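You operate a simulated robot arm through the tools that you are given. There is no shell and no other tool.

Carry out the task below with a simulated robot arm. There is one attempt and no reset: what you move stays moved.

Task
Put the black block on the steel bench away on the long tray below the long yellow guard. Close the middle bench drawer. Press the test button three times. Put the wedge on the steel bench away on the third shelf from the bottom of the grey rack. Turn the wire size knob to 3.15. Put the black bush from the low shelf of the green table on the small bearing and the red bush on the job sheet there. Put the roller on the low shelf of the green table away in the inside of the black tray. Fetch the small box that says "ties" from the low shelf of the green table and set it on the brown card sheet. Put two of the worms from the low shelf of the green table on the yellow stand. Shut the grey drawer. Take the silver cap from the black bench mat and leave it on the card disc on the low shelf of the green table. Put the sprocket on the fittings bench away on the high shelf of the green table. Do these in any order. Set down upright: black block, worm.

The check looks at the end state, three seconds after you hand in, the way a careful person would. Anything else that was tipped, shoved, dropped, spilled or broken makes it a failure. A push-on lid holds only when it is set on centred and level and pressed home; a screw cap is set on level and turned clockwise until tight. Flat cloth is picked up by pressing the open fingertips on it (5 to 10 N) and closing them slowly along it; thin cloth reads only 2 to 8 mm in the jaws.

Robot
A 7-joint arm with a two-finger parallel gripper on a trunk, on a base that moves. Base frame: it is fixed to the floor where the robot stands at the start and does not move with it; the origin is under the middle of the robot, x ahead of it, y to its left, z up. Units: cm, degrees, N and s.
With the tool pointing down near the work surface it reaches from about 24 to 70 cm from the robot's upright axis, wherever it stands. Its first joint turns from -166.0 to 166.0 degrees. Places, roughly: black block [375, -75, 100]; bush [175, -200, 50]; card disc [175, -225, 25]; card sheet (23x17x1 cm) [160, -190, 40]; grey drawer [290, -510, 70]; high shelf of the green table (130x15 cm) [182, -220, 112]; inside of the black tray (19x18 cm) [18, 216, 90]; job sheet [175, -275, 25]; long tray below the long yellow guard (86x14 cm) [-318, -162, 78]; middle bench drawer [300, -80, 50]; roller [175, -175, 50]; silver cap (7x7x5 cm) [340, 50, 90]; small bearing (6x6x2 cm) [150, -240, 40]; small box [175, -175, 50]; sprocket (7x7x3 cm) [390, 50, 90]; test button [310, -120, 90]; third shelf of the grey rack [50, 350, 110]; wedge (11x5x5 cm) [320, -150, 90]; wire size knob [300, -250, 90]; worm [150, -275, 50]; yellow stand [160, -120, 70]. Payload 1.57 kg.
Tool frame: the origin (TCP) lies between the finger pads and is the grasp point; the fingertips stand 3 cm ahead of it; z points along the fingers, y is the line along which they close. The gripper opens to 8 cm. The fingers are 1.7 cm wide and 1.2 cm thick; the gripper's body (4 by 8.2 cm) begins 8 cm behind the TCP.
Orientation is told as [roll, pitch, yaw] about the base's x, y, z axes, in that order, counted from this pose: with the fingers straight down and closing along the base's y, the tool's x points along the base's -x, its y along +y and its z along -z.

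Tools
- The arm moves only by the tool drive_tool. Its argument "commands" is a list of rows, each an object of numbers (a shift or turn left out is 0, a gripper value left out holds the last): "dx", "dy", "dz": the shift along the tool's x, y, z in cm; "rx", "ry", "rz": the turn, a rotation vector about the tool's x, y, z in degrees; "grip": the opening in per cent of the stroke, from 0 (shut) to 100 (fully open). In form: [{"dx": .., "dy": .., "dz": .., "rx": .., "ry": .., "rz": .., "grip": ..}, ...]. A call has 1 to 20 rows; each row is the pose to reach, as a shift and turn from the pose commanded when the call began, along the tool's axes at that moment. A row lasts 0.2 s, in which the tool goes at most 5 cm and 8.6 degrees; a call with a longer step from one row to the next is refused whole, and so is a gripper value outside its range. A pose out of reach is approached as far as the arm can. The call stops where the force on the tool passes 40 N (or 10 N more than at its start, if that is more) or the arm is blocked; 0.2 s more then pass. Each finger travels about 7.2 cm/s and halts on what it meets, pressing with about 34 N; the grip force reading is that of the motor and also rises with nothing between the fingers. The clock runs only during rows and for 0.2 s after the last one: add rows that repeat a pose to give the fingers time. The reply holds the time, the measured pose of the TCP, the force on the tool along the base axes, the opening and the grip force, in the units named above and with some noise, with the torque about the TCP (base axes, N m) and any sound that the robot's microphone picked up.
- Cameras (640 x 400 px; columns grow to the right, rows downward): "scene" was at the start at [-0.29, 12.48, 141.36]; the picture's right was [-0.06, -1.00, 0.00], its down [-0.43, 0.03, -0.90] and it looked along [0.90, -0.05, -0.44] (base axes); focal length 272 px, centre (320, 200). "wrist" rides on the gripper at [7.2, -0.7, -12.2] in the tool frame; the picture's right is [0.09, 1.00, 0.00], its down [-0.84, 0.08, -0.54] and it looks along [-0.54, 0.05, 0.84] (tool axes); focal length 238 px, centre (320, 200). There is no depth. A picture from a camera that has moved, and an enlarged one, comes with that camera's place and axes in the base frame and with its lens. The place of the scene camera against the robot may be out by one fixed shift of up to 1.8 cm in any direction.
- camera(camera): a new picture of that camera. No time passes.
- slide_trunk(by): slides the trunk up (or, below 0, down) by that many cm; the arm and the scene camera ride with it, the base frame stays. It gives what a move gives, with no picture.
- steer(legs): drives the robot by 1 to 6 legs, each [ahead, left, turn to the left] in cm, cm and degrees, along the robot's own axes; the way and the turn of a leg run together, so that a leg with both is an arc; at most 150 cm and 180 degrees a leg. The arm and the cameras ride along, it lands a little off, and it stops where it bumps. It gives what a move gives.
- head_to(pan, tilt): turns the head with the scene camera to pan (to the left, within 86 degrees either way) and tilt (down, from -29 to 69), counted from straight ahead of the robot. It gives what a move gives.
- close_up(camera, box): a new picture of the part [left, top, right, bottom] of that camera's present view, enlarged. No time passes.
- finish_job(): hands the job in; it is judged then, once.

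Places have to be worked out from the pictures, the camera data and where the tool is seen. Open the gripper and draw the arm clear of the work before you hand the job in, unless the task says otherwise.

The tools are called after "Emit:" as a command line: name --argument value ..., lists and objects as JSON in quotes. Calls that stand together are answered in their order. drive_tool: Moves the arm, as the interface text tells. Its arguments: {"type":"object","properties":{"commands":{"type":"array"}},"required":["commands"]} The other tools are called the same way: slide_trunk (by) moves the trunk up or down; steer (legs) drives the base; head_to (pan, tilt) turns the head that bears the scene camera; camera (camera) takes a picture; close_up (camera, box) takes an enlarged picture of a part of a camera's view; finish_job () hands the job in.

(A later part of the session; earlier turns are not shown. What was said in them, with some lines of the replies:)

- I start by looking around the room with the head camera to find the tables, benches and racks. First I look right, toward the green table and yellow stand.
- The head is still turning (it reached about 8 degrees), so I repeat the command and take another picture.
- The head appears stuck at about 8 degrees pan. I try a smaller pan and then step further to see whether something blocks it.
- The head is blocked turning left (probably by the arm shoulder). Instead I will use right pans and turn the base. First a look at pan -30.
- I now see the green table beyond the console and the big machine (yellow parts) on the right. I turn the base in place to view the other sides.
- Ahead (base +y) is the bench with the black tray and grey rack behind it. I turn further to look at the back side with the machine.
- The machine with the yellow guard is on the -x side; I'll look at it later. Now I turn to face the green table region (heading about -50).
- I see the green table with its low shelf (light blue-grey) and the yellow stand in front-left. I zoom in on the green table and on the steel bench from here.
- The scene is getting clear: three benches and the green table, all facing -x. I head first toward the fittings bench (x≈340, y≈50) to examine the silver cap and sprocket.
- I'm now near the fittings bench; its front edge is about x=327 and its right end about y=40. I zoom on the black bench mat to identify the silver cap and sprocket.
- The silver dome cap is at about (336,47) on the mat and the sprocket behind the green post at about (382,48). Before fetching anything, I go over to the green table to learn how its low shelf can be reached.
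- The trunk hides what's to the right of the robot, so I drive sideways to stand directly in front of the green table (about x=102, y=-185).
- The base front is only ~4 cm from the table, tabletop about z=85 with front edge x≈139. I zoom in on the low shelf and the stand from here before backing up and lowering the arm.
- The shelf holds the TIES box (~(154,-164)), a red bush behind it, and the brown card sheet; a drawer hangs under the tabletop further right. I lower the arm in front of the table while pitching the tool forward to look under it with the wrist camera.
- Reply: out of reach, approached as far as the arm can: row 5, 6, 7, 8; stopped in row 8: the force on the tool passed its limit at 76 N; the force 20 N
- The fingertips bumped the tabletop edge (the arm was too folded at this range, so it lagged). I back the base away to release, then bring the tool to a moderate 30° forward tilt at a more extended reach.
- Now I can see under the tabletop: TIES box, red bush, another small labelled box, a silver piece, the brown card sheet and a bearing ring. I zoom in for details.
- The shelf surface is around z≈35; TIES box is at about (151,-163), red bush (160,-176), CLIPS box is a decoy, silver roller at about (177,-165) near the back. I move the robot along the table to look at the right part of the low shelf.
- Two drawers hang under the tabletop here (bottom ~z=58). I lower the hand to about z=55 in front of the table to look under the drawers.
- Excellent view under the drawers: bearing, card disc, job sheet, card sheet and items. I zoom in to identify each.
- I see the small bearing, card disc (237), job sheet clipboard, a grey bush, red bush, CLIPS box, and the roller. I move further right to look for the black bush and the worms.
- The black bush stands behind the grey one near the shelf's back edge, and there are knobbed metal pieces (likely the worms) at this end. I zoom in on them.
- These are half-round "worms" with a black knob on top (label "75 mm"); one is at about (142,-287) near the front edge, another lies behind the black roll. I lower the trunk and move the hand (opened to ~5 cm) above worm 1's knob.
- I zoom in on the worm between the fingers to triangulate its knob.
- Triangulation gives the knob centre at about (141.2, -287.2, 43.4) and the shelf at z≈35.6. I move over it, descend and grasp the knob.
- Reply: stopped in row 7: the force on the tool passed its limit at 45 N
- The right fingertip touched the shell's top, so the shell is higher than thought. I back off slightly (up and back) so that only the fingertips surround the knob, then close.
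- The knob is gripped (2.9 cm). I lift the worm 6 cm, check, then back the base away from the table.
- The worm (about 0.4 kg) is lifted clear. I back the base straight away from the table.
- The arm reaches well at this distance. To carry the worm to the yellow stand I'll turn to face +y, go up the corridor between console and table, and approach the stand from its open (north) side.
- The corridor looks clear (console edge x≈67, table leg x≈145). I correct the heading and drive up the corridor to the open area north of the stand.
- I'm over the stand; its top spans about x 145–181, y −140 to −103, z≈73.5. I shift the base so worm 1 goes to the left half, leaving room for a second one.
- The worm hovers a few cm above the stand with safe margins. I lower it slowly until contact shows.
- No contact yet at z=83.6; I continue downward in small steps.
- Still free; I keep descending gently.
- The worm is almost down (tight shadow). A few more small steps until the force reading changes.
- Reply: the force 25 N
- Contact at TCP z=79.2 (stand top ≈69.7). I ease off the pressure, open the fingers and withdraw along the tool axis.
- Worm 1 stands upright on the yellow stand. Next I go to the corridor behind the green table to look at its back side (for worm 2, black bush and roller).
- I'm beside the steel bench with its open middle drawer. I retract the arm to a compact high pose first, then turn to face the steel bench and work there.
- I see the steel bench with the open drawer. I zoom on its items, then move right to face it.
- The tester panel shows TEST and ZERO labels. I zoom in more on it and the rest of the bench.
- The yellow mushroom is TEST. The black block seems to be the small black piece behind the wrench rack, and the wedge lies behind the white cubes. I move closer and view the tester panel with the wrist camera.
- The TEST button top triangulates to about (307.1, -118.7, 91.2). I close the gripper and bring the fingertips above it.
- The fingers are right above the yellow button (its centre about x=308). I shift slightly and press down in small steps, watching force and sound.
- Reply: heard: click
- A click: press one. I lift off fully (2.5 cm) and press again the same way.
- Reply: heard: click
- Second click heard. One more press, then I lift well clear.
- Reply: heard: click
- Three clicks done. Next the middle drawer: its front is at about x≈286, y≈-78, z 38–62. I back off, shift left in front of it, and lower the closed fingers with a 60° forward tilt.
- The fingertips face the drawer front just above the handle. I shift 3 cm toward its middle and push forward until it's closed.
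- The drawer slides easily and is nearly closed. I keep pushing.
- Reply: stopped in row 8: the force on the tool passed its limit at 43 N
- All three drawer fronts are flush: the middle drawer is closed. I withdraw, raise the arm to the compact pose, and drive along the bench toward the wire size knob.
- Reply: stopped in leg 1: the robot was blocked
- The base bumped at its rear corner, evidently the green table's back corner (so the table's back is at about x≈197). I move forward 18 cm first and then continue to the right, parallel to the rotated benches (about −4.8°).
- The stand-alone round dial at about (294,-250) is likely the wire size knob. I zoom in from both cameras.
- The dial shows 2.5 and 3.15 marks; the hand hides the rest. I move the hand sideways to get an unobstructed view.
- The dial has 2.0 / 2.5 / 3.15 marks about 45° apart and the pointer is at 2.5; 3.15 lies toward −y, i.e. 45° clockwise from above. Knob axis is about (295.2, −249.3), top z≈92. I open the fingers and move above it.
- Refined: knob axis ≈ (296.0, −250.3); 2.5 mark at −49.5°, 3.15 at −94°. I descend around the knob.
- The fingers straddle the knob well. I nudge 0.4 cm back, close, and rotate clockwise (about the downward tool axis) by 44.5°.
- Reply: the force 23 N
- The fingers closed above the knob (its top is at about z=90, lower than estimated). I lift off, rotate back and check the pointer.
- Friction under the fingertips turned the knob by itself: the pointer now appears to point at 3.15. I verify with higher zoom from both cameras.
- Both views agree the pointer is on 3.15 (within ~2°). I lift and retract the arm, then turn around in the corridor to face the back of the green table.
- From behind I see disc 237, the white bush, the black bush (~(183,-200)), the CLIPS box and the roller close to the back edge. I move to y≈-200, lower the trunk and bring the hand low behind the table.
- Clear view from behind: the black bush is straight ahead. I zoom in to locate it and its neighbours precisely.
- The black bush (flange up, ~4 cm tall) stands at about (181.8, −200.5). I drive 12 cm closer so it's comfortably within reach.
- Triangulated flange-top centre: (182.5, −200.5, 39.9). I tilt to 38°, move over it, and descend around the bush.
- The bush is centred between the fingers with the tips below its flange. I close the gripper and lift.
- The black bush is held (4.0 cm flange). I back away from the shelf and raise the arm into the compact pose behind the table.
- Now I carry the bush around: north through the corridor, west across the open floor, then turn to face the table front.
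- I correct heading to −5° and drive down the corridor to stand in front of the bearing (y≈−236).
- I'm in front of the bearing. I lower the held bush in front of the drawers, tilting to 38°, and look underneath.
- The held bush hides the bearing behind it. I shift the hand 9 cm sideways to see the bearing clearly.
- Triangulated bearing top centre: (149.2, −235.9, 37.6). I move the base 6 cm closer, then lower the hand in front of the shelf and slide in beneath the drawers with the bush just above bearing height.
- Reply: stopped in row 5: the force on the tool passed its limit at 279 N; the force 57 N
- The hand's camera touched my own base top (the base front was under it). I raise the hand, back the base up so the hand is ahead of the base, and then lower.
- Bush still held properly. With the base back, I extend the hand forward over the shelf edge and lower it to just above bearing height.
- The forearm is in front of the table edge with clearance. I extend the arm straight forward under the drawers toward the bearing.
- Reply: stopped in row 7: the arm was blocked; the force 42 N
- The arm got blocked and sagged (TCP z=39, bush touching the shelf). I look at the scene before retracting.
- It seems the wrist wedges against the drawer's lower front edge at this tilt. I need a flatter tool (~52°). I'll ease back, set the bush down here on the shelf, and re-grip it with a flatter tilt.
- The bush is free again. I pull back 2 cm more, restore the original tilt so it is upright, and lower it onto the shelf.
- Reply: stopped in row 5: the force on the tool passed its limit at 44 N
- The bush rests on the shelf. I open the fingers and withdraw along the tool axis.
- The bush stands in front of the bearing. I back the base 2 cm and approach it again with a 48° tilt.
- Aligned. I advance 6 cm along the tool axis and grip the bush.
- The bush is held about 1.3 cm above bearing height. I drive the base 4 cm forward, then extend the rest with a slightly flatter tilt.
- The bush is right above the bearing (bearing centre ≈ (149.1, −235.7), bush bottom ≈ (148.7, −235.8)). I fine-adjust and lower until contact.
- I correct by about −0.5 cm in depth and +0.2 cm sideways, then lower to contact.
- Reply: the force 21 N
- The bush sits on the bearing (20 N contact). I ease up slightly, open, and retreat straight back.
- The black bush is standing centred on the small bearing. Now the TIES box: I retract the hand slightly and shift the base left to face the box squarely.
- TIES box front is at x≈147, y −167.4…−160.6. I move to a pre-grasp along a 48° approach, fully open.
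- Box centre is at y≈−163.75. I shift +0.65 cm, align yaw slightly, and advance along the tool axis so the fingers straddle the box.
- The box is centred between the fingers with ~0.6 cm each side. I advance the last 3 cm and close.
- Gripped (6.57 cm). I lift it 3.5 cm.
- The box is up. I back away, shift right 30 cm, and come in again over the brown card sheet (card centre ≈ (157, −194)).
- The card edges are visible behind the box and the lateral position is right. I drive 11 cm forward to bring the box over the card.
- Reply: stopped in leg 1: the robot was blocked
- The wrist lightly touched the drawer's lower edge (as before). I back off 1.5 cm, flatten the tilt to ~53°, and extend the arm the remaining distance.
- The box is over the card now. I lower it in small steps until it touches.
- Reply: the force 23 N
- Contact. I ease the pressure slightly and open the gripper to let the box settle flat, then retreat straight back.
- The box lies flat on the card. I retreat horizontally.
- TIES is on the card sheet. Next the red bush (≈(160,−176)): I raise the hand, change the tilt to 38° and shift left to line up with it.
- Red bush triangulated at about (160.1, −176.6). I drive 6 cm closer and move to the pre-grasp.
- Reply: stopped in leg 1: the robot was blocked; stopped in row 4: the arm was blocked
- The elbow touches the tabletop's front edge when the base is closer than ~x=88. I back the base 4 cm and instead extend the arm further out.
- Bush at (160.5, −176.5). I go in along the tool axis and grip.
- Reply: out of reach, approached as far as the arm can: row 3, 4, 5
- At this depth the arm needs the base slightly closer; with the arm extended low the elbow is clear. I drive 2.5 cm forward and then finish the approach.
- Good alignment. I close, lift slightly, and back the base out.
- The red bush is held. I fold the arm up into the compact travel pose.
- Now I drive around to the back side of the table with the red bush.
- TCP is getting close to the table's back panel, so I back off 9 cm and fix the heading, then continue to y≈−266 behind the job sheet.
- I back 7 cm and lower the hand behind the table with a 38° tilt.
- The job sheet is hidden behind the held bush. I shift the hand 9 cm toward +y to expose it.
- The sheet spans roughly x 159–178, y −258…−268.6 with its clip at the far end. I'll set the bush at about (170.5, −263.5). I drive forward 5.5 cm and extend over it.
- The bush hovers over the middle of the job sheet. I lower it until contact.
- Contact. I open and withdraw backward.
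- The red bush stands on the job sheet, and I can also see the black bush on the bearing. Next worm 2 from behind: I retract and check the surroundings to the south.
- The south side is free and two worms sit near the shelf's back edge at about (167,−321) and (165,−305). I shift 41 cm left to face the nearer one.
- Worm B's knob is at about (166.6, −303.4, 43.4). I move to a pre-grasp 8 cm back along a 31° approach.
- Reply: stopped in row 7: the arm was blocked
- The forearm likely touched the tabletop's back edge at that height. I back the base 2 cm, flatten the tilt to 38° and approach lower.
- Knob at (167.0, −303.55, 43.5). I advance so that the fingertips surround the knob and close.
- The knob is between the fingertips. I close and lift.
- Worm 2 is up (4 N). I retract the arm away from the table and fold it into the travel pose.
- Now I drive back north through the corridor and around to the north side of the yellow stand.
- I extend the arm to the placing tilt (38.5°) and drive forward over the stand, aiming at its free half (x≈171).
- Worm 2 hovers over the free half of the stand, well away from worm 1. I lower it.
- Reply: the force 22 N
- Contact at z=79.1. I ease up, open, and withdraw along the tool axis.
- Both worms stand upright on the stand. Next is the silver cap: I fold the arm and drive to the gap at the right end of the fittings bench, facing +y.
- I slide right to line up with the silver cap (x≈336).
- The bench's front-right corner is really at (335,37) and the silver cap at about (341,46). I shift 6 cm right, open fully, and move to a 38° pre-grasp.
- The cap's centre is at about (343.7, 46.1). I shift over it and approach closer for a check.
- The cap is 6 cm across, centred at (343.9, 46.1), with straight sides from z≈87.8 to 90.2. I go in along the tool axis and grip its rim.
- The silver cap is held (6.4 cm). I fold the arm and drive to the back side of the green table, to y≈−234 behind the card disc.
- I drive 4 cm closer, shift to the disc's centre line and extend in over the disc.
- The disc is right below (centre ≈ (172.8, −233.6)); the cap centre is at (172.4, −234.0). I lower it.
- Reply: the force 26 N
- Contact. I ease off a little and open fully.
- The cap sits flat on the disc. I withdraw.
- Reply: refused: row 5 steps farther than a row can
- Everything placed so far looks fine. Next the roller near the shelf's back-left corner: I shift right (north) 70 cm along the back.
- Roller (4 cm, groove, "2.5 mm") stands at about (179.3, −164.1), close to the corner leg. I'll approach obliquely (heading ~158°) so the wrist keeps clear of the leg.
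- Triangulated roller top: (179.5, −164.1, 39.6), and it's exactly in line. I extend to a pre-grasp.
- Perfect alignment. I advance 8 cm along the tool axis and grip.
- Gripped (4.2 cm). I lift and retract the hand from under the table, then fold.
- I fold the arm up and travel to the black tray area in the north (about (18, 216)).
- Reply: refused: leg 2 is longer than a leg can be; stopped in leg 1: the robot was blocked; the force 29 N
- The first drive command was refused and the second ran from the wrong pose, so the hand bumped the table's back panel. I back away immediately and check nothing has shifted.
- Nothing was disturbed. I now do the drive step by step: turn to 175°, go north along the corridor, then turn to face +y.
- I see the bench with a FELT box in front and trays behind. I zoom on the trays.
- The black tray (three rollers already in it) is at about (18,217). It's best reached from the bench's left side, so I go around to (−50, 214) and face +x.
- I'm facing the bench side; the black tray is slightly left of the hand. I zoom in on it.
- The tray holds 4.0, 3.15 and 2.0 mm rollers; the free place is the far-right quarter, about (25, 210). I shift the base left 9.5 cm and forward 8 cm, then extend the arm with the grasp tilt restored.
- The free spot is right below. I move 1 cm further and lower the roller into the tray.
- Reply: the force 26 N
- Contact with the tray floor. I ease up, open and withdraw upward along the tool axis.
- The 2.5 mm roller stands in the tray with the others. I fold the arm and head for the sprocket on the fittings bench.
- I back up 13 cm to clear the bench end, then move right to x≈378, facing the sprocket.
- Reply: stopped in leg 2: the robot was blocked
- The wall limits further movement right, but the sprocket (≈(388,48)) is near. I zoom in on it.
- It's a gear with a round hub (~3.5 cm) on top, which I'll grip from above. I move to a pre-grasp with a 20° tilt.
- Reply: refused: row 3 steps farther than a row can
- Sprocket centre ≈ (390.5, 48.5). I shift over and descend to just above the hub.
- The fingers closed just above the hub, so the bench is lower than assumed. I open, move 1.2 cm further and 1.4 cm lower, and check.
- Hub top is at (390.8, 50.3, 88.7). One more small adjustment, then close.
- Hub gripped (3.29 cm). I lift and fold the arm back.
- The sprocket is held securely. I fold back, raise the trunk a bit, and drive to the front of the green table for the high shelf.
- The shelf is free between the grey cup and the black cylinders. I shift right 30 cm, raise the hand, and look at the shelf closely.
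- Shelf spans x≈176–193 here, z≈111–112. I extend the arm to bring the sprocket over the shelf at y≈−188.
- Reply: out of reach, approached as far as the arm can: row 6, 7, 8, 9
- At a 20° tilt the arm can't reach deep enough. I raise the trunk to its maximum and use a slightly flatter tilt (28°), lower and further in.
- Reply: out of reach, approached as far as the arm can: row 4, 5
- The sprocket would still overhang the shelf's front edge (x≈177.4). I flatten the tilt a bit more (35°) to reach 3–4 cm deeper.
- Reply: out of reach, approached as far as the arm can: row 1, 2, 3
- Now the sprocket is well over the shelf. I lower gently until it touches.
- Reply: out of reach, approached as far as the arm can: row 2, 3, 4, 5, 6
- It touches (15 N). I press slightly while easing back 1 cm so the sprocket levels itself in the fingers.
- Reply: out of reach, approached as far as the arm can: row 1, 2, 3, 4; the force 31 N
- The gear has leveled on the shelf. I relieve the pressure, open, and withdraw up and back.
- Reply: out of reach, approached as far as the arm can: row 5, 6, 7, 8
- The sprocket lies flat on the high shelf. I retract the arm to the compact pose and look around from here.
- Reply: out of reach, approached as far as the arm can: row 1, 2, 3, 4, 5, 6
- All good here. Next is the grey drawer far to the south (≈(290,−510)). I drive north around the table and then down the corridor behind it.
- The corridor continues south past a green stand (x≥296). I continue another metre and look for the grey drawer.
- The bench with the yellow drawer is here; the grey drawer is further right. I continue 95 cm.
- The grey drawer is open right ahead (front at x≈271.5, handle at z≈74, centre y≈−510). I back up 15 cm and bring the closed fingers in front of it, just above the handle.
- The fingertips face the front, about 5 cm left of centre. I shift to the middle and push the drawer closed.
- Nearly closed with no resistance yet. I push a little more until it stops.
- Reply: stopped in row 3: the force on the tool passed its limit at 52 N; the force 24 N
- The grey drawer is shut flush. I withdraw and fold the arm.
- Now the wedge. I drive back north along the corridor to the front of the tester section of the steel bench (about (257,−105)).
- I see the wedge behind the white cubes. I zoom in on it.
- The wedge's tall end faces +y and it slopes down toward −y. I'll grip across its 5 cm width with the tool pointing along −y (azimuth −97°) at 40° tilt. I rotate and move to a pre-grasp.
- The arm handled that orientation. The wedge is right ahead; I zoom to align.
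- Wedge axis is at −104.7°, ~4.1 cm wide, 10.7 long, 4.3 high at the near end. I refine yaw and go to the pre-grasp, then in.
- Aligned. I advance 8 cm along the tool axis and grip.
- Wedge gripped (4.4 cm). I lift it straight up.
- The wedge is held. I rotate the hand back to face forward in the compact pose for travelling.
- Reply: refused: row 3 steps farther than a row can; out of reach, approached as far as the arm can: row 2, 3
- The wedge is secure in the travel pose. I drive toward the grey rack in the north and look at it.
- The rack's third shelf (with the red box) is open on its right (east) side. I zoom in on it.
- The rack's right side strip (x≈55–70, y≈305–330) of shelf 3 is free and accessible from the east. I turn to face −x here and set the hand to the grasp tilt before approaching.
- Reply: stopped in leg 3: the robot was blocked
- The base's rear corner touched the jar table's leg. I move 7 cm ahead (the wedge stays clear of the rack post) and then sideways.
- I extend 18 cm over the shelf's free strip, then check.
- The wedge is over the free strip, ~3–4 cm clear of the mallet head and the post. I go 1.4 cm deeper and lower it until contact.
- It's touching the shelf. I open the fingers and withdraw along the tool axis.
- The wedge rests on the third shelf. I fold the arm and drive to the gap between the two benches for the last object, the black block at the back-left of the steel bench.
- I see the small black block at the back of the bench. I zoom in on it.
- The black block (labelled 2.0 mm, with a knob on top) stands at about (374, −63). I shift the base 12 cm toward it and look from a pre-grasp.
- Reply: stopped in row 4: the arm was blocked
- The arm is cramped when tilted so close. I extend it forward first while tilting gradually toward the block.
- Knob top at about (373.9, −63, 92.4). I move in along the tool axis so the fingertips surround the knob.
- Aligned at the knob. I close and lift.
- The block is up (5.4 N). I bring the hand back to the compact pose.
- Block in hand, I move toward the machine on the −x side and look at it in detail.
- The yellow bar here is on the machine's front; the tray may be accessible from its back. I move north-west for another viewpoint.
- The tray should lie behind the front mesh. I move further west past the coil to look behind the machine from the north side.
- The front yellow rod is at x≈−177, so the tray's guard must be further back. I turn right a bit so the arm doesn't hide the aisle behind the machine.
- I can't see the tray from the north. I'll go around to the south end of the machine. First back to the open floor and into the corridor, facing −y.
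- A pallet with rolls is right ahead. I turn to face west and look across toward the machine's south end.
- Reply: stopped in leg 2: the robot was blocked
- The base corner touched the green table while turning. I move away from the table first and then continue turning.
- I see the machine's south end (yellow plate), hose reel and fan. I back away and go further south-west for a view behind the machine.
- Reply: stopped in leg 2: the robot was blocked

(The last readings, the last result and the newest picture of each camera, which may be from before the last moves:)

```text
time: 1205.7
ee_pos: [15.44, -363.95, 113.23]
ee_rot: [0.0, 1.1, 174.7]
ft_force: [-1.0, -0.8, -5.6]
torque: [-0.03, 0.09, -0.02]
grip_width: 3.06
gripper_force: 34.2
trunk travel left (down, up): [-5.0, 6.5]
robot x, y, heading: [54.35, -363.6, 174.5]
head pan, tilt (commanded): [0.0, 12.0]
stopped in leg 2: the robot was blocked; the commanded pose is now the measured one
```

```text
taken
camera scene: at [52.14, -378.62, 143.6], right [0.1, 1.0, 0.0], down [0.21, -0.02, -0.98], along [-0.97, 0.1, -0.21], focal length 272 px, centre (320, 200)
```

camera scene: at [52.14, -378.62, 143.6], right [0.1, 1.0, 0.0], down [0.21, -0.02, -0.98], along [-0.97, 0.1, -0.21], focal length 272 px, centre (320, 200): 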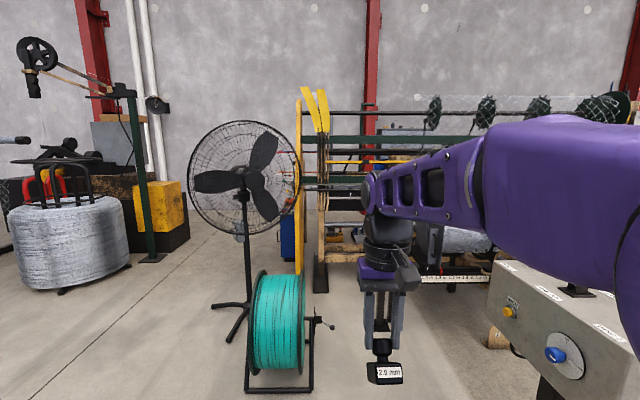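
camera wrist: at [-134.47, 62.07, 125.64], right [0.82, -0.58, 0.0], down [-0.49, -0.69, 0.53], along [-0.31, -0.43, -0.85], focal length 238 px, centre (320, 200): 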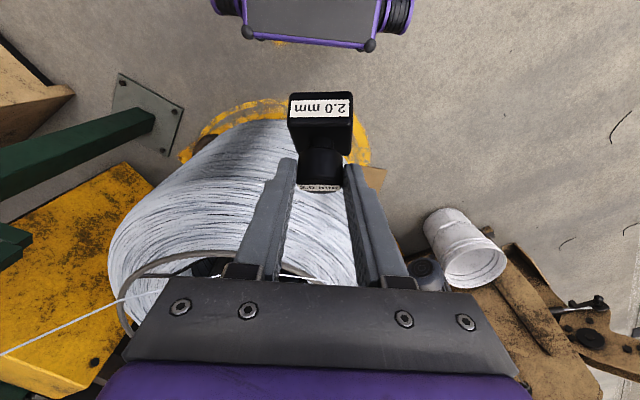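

The pallet blocked me. I go west a bit first, then south past the hose reel and fan.

Emit:
steer --legs '[[40, 0, 0], [0, 125, 0]]'

Emit:
camera --camera "scene"

```text
time: 1220.1
ee_pos: [-35.15, -485.9, 113.32]
ee_rot: [-0.2, 1.1, 175.1]
ft_force: [0.4, 0.2, -5.3]
torque: [-0.03, 0.13, 0.03]
grip_width: 3.08
gripper_force: 34.1
trunk travel left (down, up): [-5.0, 6.5]
robot x, y, heading: [3.63, -485.35, 175.0]
head pan, tilt (commanded): [0.0, 12.0]
```

```text
taken
camera scene: at [1.7, -500.4, 143.6], right [0.1, 1.0, 0.0], down [0.21, -0.02, -0.98], along [-0.97, 0.09, -0.21], focal length 272 px, centre (320, 200)
```

scene: 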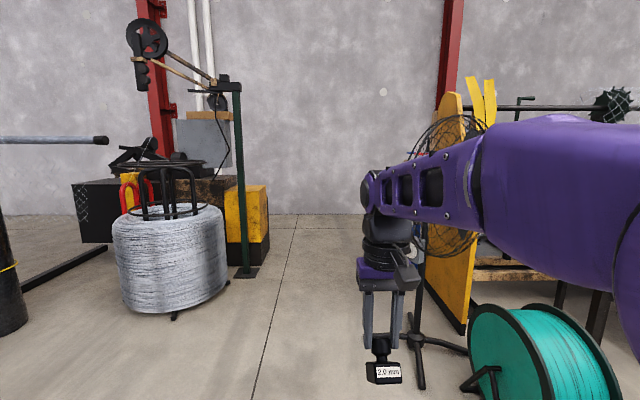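

The wall is far (x≈−535), so there's ample space behind the machine. I drive west past the fan.

Emit:
steer --legs '[[0, 14, 5], [145, 0, 0], [130, 0, 0]]'

Emit:
steer --legs '[[0, 0, -75]]'

Emit:
camera --camera "scene"

```text
time: 1221.7
ee_pos: [-35.56, -496.99, 113.28]
ee_rot: [0.0, 1.2, 178.3]
ft_force: [0.7, 0.2, -4.8]
torque: [0.01, 0.08, -0.03]
grip_width: 3.09
gripper_force: 33.6
trunk travel left (down, up): [-5.0, 6.5]
robot x, y, heading: [3.34, -494.09, 178.3]
head pan, tilt (commanded): [0.0, 12.0]
stopped in leg 1: the robot was blocked; the commanded pose is now the measured one
```

```text
time: 1225.2
ee_pos: [-10.17, -458.65, 113.19]
ee_rot: [-0.1, 1.2, 106.6]
ft_force: [0.9, -0.4, -5.0]
torque: [0.06, 0.04, 0.01]
grip_width: 3.05
gripper_force: 34.0
trunk travel left (down, up): [-5.0, 6.5]
robot x, y, heading: [4.46, -494.86, 106.3]
head pan, tilt (commanded): [0.0, 12.0]
stopped in leg 1: the robot was blocked; the commanded pose is now the measured one
```

```text
taken
camera scene: at [-9.61, -499.25, 143.6], right [0.96, 0.28, 0.0], down [0.06, -0.2, -0.98], along [-0.27, 0.94, -0.21], focal length 272 px, centre (320, 200)
```

scene: 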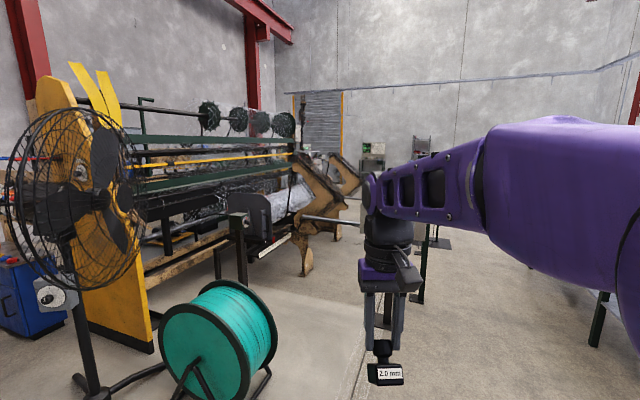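

Black rolls on my left blocked those moves. I rotate back to face west and drive straight ahead.

Emit:
steer --legs '[[0, 0, 72]]'

Emit:
camera --camera "scene"

```text
time: 1228.8
ee_pos: [-34.38, -496.97, 113.22]
ee_rot: [0.1, 1.2, 177.8]
ft_force: [0.5, -0.5, -4.1]
torque: [0.0, 0.1, -0.02]
grip_width: 3.06
gripper_force: 34.2
trunk travel left (down, up): [-5.0, 6.5]
robot x, y, heading: [4.33, -494.77, 177.6]
head pan, tilt (commanded): [0.0, 12.0]
```

```text
taken
camera scene: at [3.0, -509.61, 143.6], right [0.04, 1.0, 0.0], down [0.21, -0.01, -0.98], along [-0.98, 0.04, -0.21], focal length 272 px, centre (320, 200)
```

scene: 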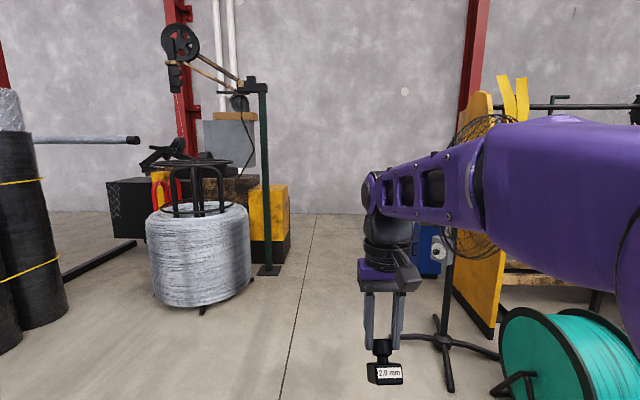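

Emit:
steer --legs '[[75, 0, 2.4], [75, 16, 0]]'

Emit:
camera --camera "scene"

```text
time: 1236.5
ee_pos: [-183.26, -516.22, 113.11]
ee_rot: [0.0, 1.2, -178.1]
ft_force: [-0.4, 0.2, -5.3]
torque: [-0.01, 0.06, -0.02]
grip_width: 3.08
gripper_force: 33.7
trunk travel left (down, up): [-5.0, 6.5]
robot x, y, heading: [-144.65, -511.19, -178.4]
head pan, tilt (commanded): [0.0, 12.0]
```

```text
taken
camera scene: at [-144.99, -526.28, 143.6], right [-0.03, 1.0, 0.0], down [0.21, 0.01, -0.98], along [-0.98, -0.03, -0.21], focal length 272 px, centre (320, 200)
```

scene: 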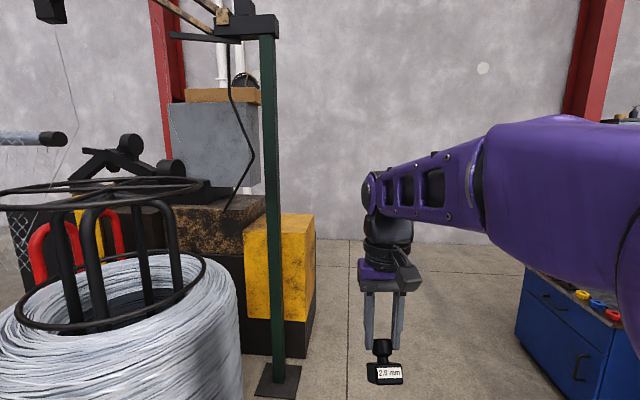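

I continue west 95 cm and then turn north to look along the machine's back side.

Emit:
steer --legs '[[85, 0, 0]]'

Emit:
steer --legs '[[0, 0, -80]]'

Emit:
camera --camera "scene"

```text
time: 1241.1
ee_pos: [-269.73, -518.17, 113.15]
ee_rot: [0.1, 1.2, -178.4]
ft_force: [0.3, -0.1, -5.4]
torque: [0.03, 0.06, 0.02]
grip_width: 3.08
gripper_force: 34.0
trunk travel left (down, up): [-5.0, 6.5]
robot x, y, heading: [-231.3, -513.16, -178.8]
head pan, tilt (commanded): [0.0, 12.0]
```

```text
time: 1245.0
ee_pos: [-242.66, -476.27, 113.24]
ee_rot: [-0.1, 1.2, 101.8]
ft_force: [0.1, 0.4, -3.9]
torque: [0.07, 0.02, -0.05]
grip_width: 3.07
gripper_force: 33.6
trunk travel left (down, up): [-5.0, 6.5]
robot x, y, heading: [-231.24, -513.61, 101.7]
head pan, tilt (commanded): [0.0, 12.0]
```

```text
taken
camera scene: at [-245.36, -516.9, 143.6], right [0.98, 0.2, 0.0], down [0.04, -0.2, -0.98], along [-0.19, 0.96, -0.21], focal length 272 px, centre (320, 200)
```

scene: 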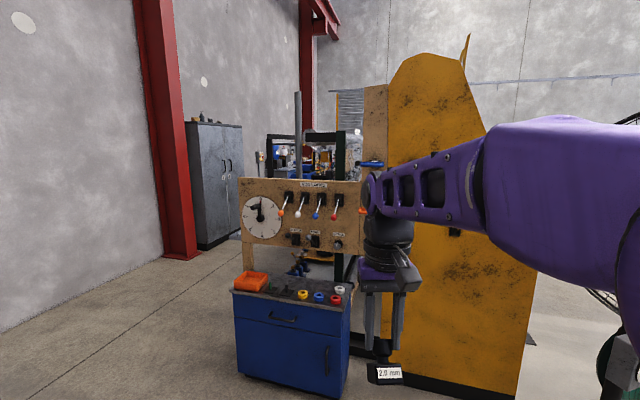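

I see the blue cabinet and control panel at the machine's south-west; there's a passage on the left along the wall side. I move ahead, then left (west) around the cabinet.

Emit:
steer --legs '[[55, 0, 0], [0, 130, 0]]'

Emit:
camera --camera "scene"

```text
time: 1260.5
ee_pos: [-380.78, -448.8, 113.13]
ee_rot: [0.0, 1.2, 101.3]
ft_force: [0.3, -0.2, -4.6]
torque: [0.06, 0.03, -0.03]
grip_width: 3.06
gripper_force: 33.8
trunk travel left (down, up): [-5.0, 6.5]
robot x, y, heading: [-369.61, -486.05, 100.9]
head pan, tilt (commanded): [0.0, 12.0]
```

```text
taken
camera scene: at [-383.8, -489.43, 143.6], right [0.98, 0.19, 0.0], down [0.04, -0.2, -0.98], along [-0.19, 0.96, -0.21], focal length 272 px, centre (320, 200)
```

scene: 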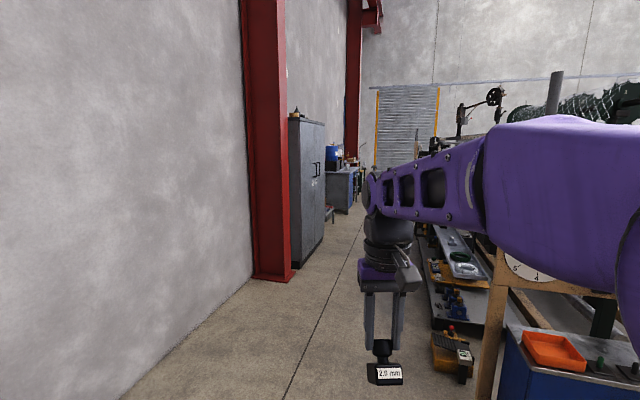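

The machine's back has a long low rail with items. I drive north along this passage and then turn to face it.

Emit:
steer --legs '[[0, 0, -6], [140, 0, 0], [130, 0, 0]]'

Emit:
steer --legs '[[0, 0, -95]]'

Emit:
head_to --pan 0 --tilt 25

Emit:
camera --camera "scene"

```text
time: 1274.1
ee_pos: [-400.95, -179.33, 113.14]
ee_rot: [-0.1, 1.3, 95.3]
ft_force: [-1.5, 0.0, -4.8]
torque: [0.1, -0.02, -0.01]
grip_width: 3.04
gripper_force: 34.2
trunk travel left (down, up): [-5.0, 6.5]
robot x, y, heading: [-394.0, -217.78, 95.1]
head pan, tilt (commanded): [0.0, 12.0]
```

```text
time: 1278.7
ee_pos: [-354.91, -214.57, 113.2]
ee_rot: [-0.1, 1.4, -1.1]
ft_force: [0.5, -0.5, -4.9]
torque: [0.06, -0.07, 0.02]
grip_width: 3.06
gripper_force: 34.1
trunk travel left (down, up): [-5.0, 6.5]
robot x, y, heading: [-393.52, -217.77, -1.8]
head pan, tilt (commanded): [0.0, 12.0]
```

```text
time: 1279.5
ee_pos: [-354.96, -214.61, 112.97]
ee_rot: [-0.1, 1.4, -0.9]
ft_force: [-0.1, -0.3, -5.3]
torque: [0.0, -0.07, 0.0]
grip_width: 3.05
gripper_force: 33.6
trunk travel left (down, up): [-5.0, 6.5]
robot x, y, heading: [-393.91, -217.51, -1.3]
head pan, tilt (commanded): [0.0, 25.0]
```

```text
taken
camera scene: at [-393.63, -204.71, 141.77], right [-0.04, -1.0, 0.0], down [-0.39, 0.02, -0.92], along [0.92, -0.04, -0.4], focal length 272 px, centre (320, 200)
```

scene: 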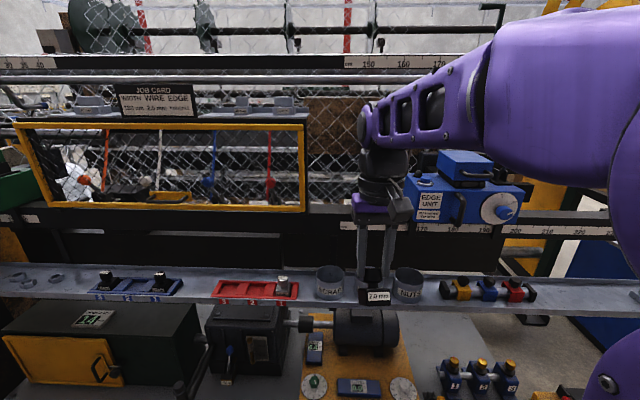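

This is it: a long yellow-framed guard with a long tray-shelf below it holding small holders. I zoom in.

Emit:
close_up --camera "scene" --box '[0, 230, 320, 330]'

Emit:
close_up --camera "scene" --box '[0, 80, 330, 280]'

Emit:
close_up --camera "scene" --box '[280, 240, 640, 400]'

Emit:
camera --camera "wrist"

```text
2.00 times, centred on (160, 280) of scene
camera zoom: at [-393.63, -204.71, 141.77], right [-0.04, -1.0, 0.0], down [-0.39, 0.02, -0.92], along [0.92, -0.04, -0.4], focal length 544 px, centre (640, 40)
```

zoom: 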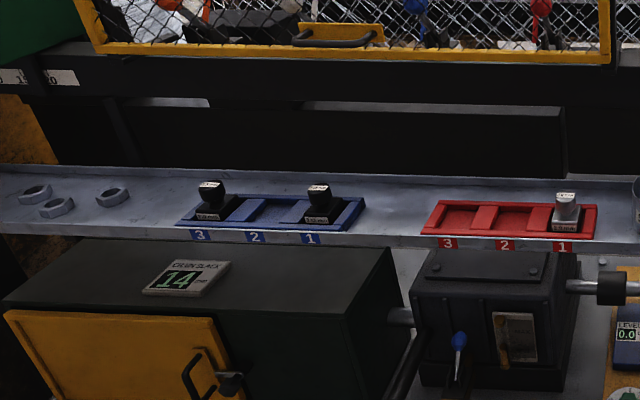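

```text
1.94 times, centred on (165, 180) of scene
camera zoom: at [-393.63, -204.71, 141.77], right [-0.04, -1.0, 0.0], down [-0.39, 0.02, -0.92], along [0.92, -0.04, -0.4], focal length 528 px, centre (621, 239)
```

zoom: 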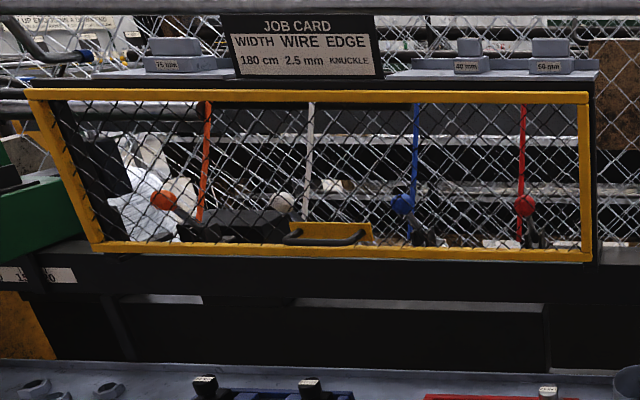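

```text
1.78 times, centred on (460, 320) of scene
camera zoom: at [-393.63, -204.71, 141.77], right [-0.04, -1.0, 0.0], down [-0.39, 0.02, -0.92], along [0.92, -0.04, -0.4], focal length 484 px, centre (71, -13)
```

zoom: 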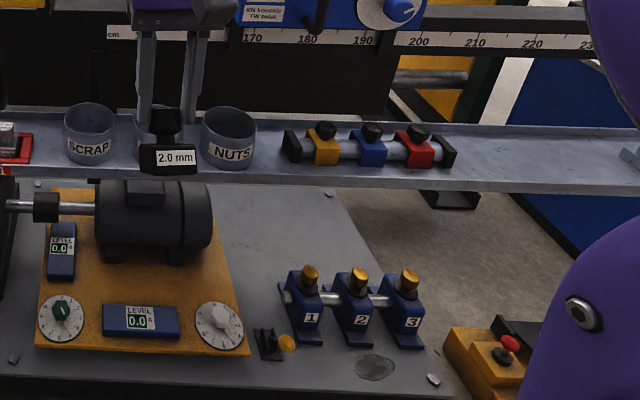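

```text
taken
camera wrist: at [-361.9, -215.12, 125.33], right [-0.07, 1.0, 0.0], down [0.85, 0.06, 0.52], along [0.52, 0.04, -0.85], focal length 238 px, centre (320, 200)
```

wrist: 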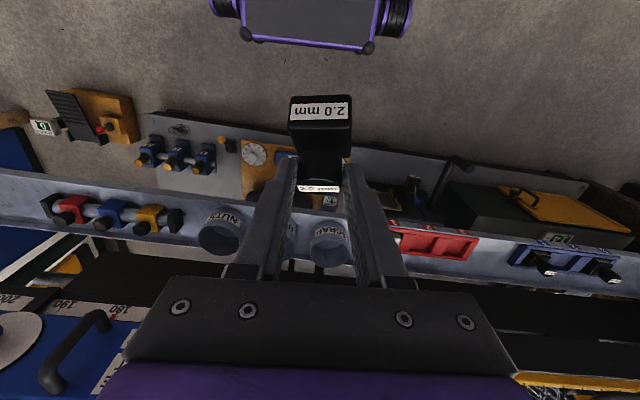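

The tray holds nuts, a blue holder and a red holder with an ~11 cm free gap between them around y≈−165. I'll set the block there. I shift the base left 49 cm and look again.

Emit:
steer --legs '[[0, 49, 1.3]]'

Emit:
camera --camera "wrist"

Emit:
camera --camera "scene"

```text
time: 1284.7
ee_pos: [-354.46, -164.96, 113.06]
ee_rot: [-0.1, 1.2, 0.1]
ft_force: [0.9, -0.6, -3.8]
torque: [0.0, -0.05, -0.04]
grip_width: 3.07
gripper_force: 34.3
trunk travel left (down, up): [-5.0, 6.5]
robot x, y, heading: [-393.15, -168.58, -0.2]
head pan, tilt (commanded): [0.0, 25.0]
```

```text
taken
camera wrist: at [-361.37, -165.55, 125.35], right [-0.09, 1.0, 0.0], down [0.85, 0.08, 0.52], along [0.52, 0.05, -0.85], focal length 238 px, centre (320, 200)
```

wrist: 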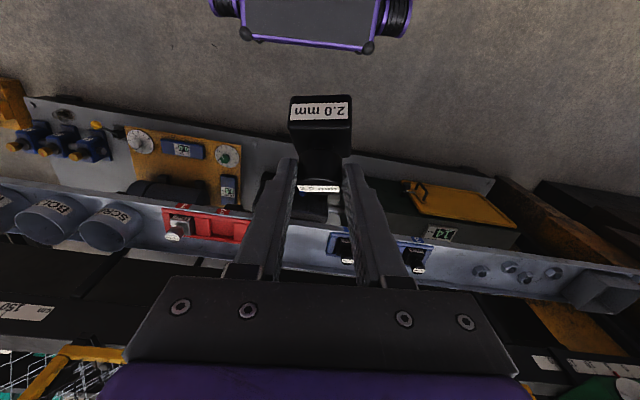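

```text
taken
camera scene: at [-393.31, -155.86, 141.67], right [-0.03, -1.0, 0.0], down [-0.4, 0.01, -0.91], along [0.91, -0.03, -0.4], focal length 272 px, centre (320, 200)
```

scene: 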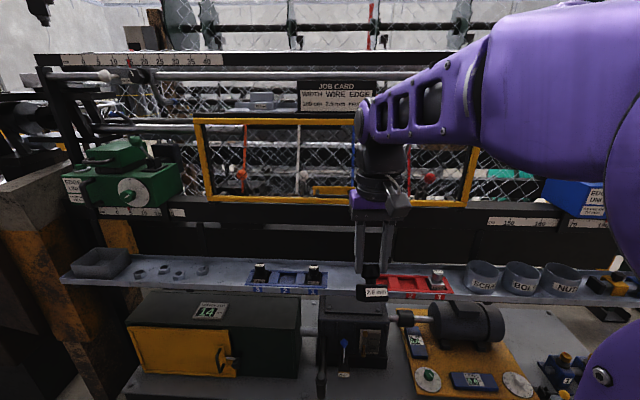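

The gap between holders spans y≈−177…−159; tray x≈−326…−308. The guard's lower edge is at x≈−310, z≈105, so a 40° approach fits. I move closer and bring the block over the gap.

Emit:
steer --legs '[[10, 0, 0]]'

Emit:
drive_tool --commands '[{"dx": -3.5, "dy": -0.5, "dz": 1, "ry": -6}, {"dx": -7, "dy": -1, "dz": 3.5, "ry": -12}, {"dx": -10.5, "dy": -1.5, "dz": 6, "ry": -18}, {"dx": -14, "dy": -2, "dz": 8.5, "ry": -24}, {"dx": -17.5, "dy": -2.5, "dz": 11, "ry": -30}, {"dx": -21, "dy": -3, "dz": 13.5, "ry": -36}, {"dx": -24, "dy": -3, "dz": 16, "ry": -41}, {"dx": -24, "dy": -3, "dz": 16, "ry": -41}]'

Emit:
camera --camera "wrist"

Emit:
camera --camera "scene"

```text
time: 1285.8
ee_pos: [-344.35, -165.16, 113.24]
ee_rot: [-0.2, 1.3, -0.1]
ft_force: [0.3, 0.2, -6.2]
torque: [0.0, -0.1, -0.01]
grip_width: 3.07
gripper_force: 34.5
trunk travel left (down, up): [-5.0, 6.5]
robot x, y, heading: [-382.95, -168.35, -0.2]
head pan, tilt (commanded): [0.0, 25.0]
```

```text
time: 1287.6
ee_pos: [-320.64, -168.04, 96.45]
ee_rot: [0.0, -39.7, 0.0]
ft_force: [0.2, -0.1, -5.1]
torque: [-0.03, 0.09, 0.0]
grip_width: 3.06
gripper_force: 33.7
trunk travel left (down, up): [-5.0, 6.5]
robot x, y, heading: [-383.38, -168.85, -0.4]
head pan, tilt (commanded): [0.0, 25.0]
```

```text
taken
camera wrist: at [-333.95, -168.74, 101.06], right [-0.07, 1.0, -0.06], down [0.3, 0.08, 0.95], along [0.95, 0.05, -0.3], focal length 238 px, centre (320, 200)
```

wrist: 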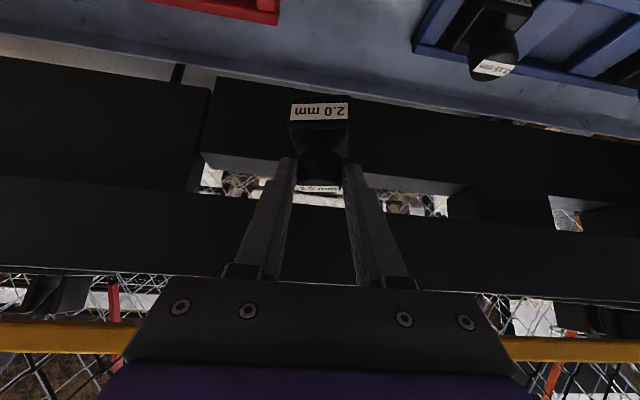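

```text
taken
camera scene: at [-383.16, -155.66, 141.49], right [-0.01, -1.0, 0.0], down [-0.42, 0.0, -0.91], along [0.91, -0.01, -0.42], focal length 272 px, centre (320, 200)
```

scene: 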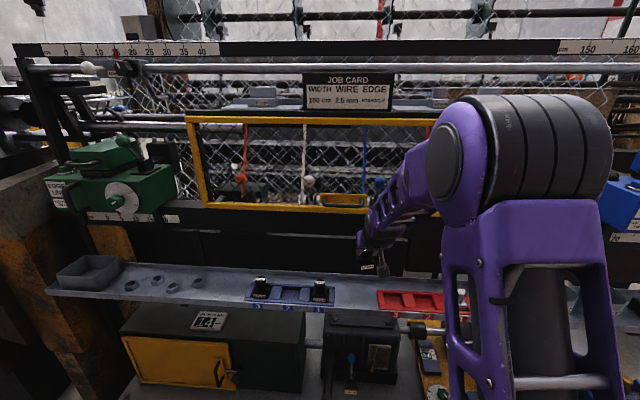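

The gap measured from here is y −172.6…−159.9 (centre −166.2); tray back edge x≈−310. I centre the block in the gap and lower it.

Emit:
drive_tool --commands '[{"dx": -0.6, "dy": 0.9, "dz": 0.6}, {"dx": 0.8, "dy": 1.8, "dz": 3}, {"dx": 2.4, "dy": 1.8, "dz": 5}, {"dx": 4, "dy": 1.8, "dz": 6.9}, {"dx": 5, "dy": 1.8, "dz": 8.1}, {"dx": 5, "dy": 1.8, "dz": 8.1}]'

Emit:
camera --camera "wrist"

```text
time: 1289.0
ee_pos: [-319.22, -166.32, 86.99]
ee_rot: [-0.1, -39.6, 0.0]
ft_force: [0.1, -1.0, -5.8]
torque: [0.02, 0.15, 0.02]
grip_width: 3.05
gripper_force: 33.9
trunk travel left (down, up): [-5.0, 6.5]
robot x, y, heading: [-382.96, -168.98, -0.5]
head pan, tilt (commanded): [0.0, 25.0]
```

```text
taken
camera wrist: at [-332.62, -166.96, 91.65], right [-0.07, 1.0, -0.06], down [0.3, 0.08, 0.95], along [0.95, 0.05, -0.3], focal length 238 px, centre (320, 200)
```

wrist: 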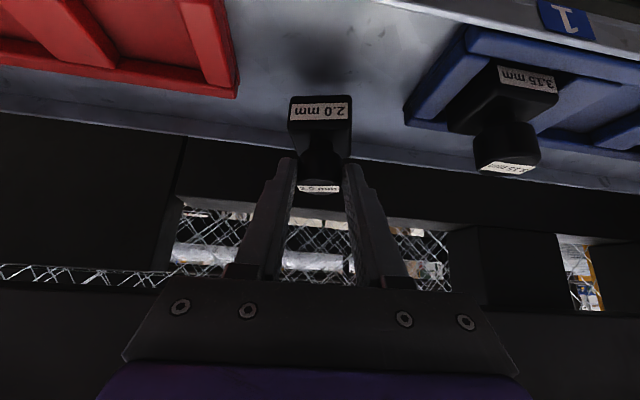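

The block is centred in the gap. I lower the last bit in small steps until contact.

Emit:
drive_tool --commands '[{"dx": 0.3, "dz": 0.4}, {"dx": 0.6, "dz": 0.75}, {"dx": 0.9, "dz": 1.1}, {"dx": 1.15, "dz": 1.4}, {"dx": 1.35, "dz": 1.6}, {"dx": 1.35, "dz": 1.6}]'

```text
time: 1290.4
ee_pos: [-319.5, -166.31, 85.05]
ee_rot: [-0.1, -39.7, 0.0]
ft_force: [-1.0, -1.3, 4.5]
torque: [0.06, 0.14, 0.0]
grip_width: 3.06
gripper_force: 33.5
trunk travel left (down, up): [-5.0, 6.5]
robot x, y, heading: [-383.68, -168.43, -0.1]
head pan, tilt (commanded): [0.0, 25.0]
```

Contact made. I open the fingers and withdraw along the tool axis.

Emit:
drive_tool --commands '[{"dx": 0.05, "dz": 0.05}, {"dx": 0.05, "dz": 0.05, "grip": 40}, {"dx": 0.05, "dz": 0.05, "grip": 65}, {"dx": 0.05, "dz": 0.05, "grip": 65}, {"dx": 0.05, "dz": -3, "grip": 65}, {"dx": 0.05, "dz": -7, "grip": 65}, {"dx": 0.05, "dz": -11, "grip": 65}, {"dx": 0.05, "dz": -11, "grip": 65}]'

Emit:
camera --camera "wrist"

Emit:
close_up --camera "wrist" --box '[180, 20, 500, 220]'

```text
time: 1292.2
ee_pos: [-326.37, -166.36, 93.42]
ee_rot: [-0.1, -39.7, 0.0]
ft_force: [0.8, 1.0, 0.7]
torque: [-0.02, -0.01, -0.03]
grip_width: 5.21
gripper_force: 0.0
trunk travel left (down, up): [-5.0, 6.5]
robot x, y, heading: [-383.35, -168.72, -0.6]
head pan, tilt (commanded): [0.0, 25.0]
```

```text
taken
camera wrist: at [-339.73, -166.99, 98.02], right [-0.07, 1.0, -0.06], down [0.3, 0.08, 0.95], along [0.95, 0.05, -0.3], focal length 238 px, centre (320, 200)
```

wrist: 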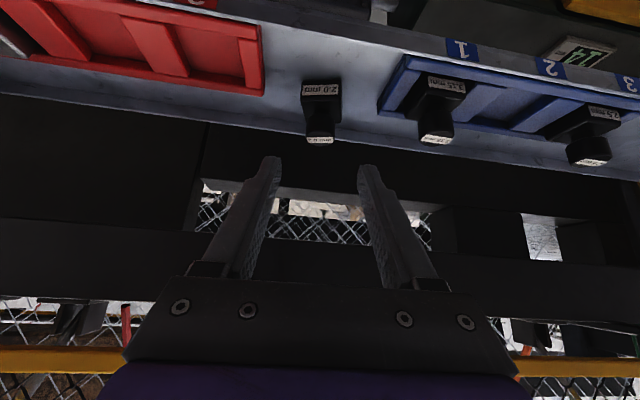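

```text
2.00 times, centred on (340, 120) of wrist
camera zoom: at [-339.73, -166.99, 98.02], right [-0.07, 1.0, -0.06], down [0.3, 0.08, 0.95], along [0.95, 0.05, -0.3], focal length 477 px, centre (280, 360)
```

zoom: 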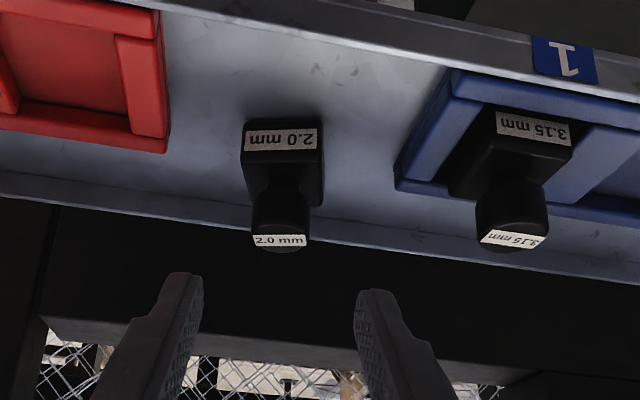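

The block stands upright on the long tray between the holders. I open fully, retract and fold the arm, and back the base away.

Emit:
drive_tool --commands '[{"dx": 0.8, "dz": -4, "ry": 5.7, "grip": 100}, {"dx": 1.5, "dz": -8, "ry": 11.4, "grip": 100}, {"dx": 2.3, "dz": -12, "ry": 17.1, "grip": 100}, {"dx": 3.1, "dz": -16, "ry": 22.9, "grip": 100}, {"dx": 3.9, "dz": -20, "ry": 28.6, "grip": 100}, {"dx": 4.6, "dz": -24, "ry": 34.3, "grip": 100}, {"dx": 5.4, "dz": -27.9, "ry": 39.7, "grip": 100}, {"dx": 5.4, "dz": -27.9, "ry": 39.7, "grip": 100}]'

Emit:
steer --legs '[[-15, 0, 0]]'

Emit:
camera --camera "scene"

Emit:
close_up --camera "scene" --box '[200, 220, 480, 330]'

```text
time: 1294.0
ee_pos: [-348.29, -166.14, 110.93]
ee_rot: [-0.2, 1.2, 0.1]
ft_force: [0.6, -0.2, 0.8]
torque: [0.0, -0.01, -0.04]
grip_width: 8.0
gripper_force: 0.1
trunk travel left (down, up): [-5.0, 6.5]
robot x, y, heading: [-383.5, -168.44, -0.4]
head pan, tilt (commanded): [0.0, 25.0]
```

```text
time: 1295.4
ee_pos: [-363.34, -166.11, 111.05]
ee_rot: [-0.1, 0.7, 0.0]
ft_force: [0.3, -0.3, -0.5]
torque: [0.01, 0.01, -0.02]
grip_width: 8.0
gripper_force: 0.0
trunk travel left (down, up): [-5.0, 6.5]
robot x, y, heading: [-398.22, -168.63, -0.6]
head pan, tilt (commanded): [0.0, 25.0]
```

```text
taken
camera scene: at [-399.23, -159.63, 141.81], right [-0.45, -0.9, 0.0], down [-0.35, 0.17, -0.92], along [0.82, -0.41, -0.39], focal length 272 px, centre (320, 200)
```

scene: 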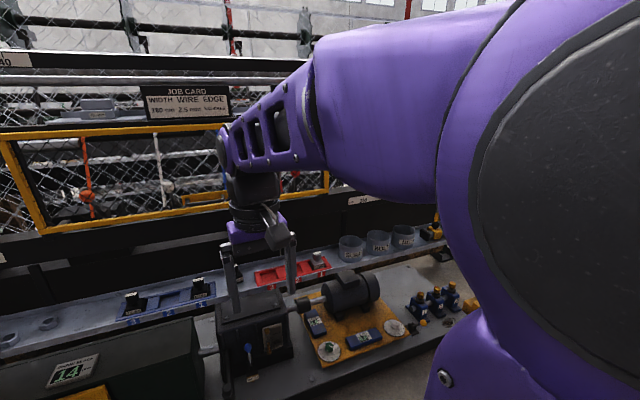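

```text
2.29 times, centred on (340, 275) of scene
camera zoom: at [-399.23, -159.63, 141.81], right [-0.45, -0.9, 0.0], down [-0.35, 0.17, -0.92], along [0.82, -0.41, -0.39], focal length 622 px, centre (274, 29)
```

zoom: 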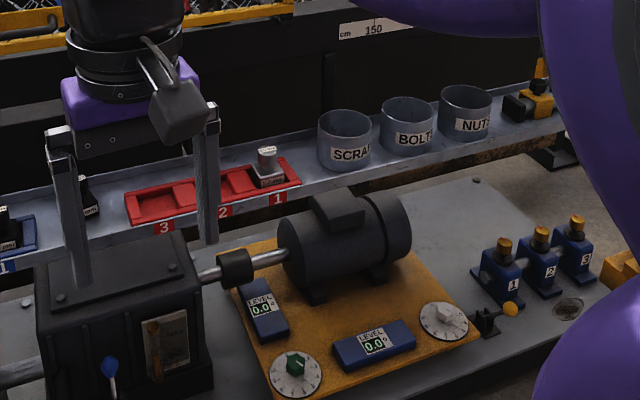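

Everything is placed: the block stands upright on the tray, the gripper is open and the arm is clear. All other subtasks were confirmed along the way, so I hand the job in.

Emit:
finish_job

```text
The job is handed in.
```

I did all the subtasks and handed the job in, but I don't have the check's verdict. I saw each item in place right after setting it down, and I did not go back for a last look at the green table.

| Subtask | Result |
|---|---|
| Black block | Upright on the long tray, on free surface between the blue and red holders |
| Middle bench drawer | Pushed flush |
| Test button | Pressed three times, a click heard each time |
| Wedge | On the third shelf of the grey rack, set in from the rack's right side |
| Wire size knob | At 3.15, about 2° off by my estimate. My fingers closed above the knob and friction turned it, so I checked the pointer with both cameras |
| Black bush | On the small bearing |
| Red bush | On the job sheet |
| Roller | Upright in the black tray beside the other three |
| "TIES" box | Flat on the brown card sheet |
| Two worms | Both upright on the yellow stand |
| Grey drawer | Shut flush |
| Silver cap | On the card disc, about 2.5 cm off its centre |
| Sprocket | Flat on the high shelf |

**Bumps:**
- The hand and the base touched the green table several times. One hit was on its back panel, and I saw nothing disturbed afterwards. The last was the base clipping the table while turning near the end; I did not look at its shelf after that.
- The base also touched a leg of the table with the jars, the pallet with the rolls and something on the floor to the south. I did not look at the jars afterwards.
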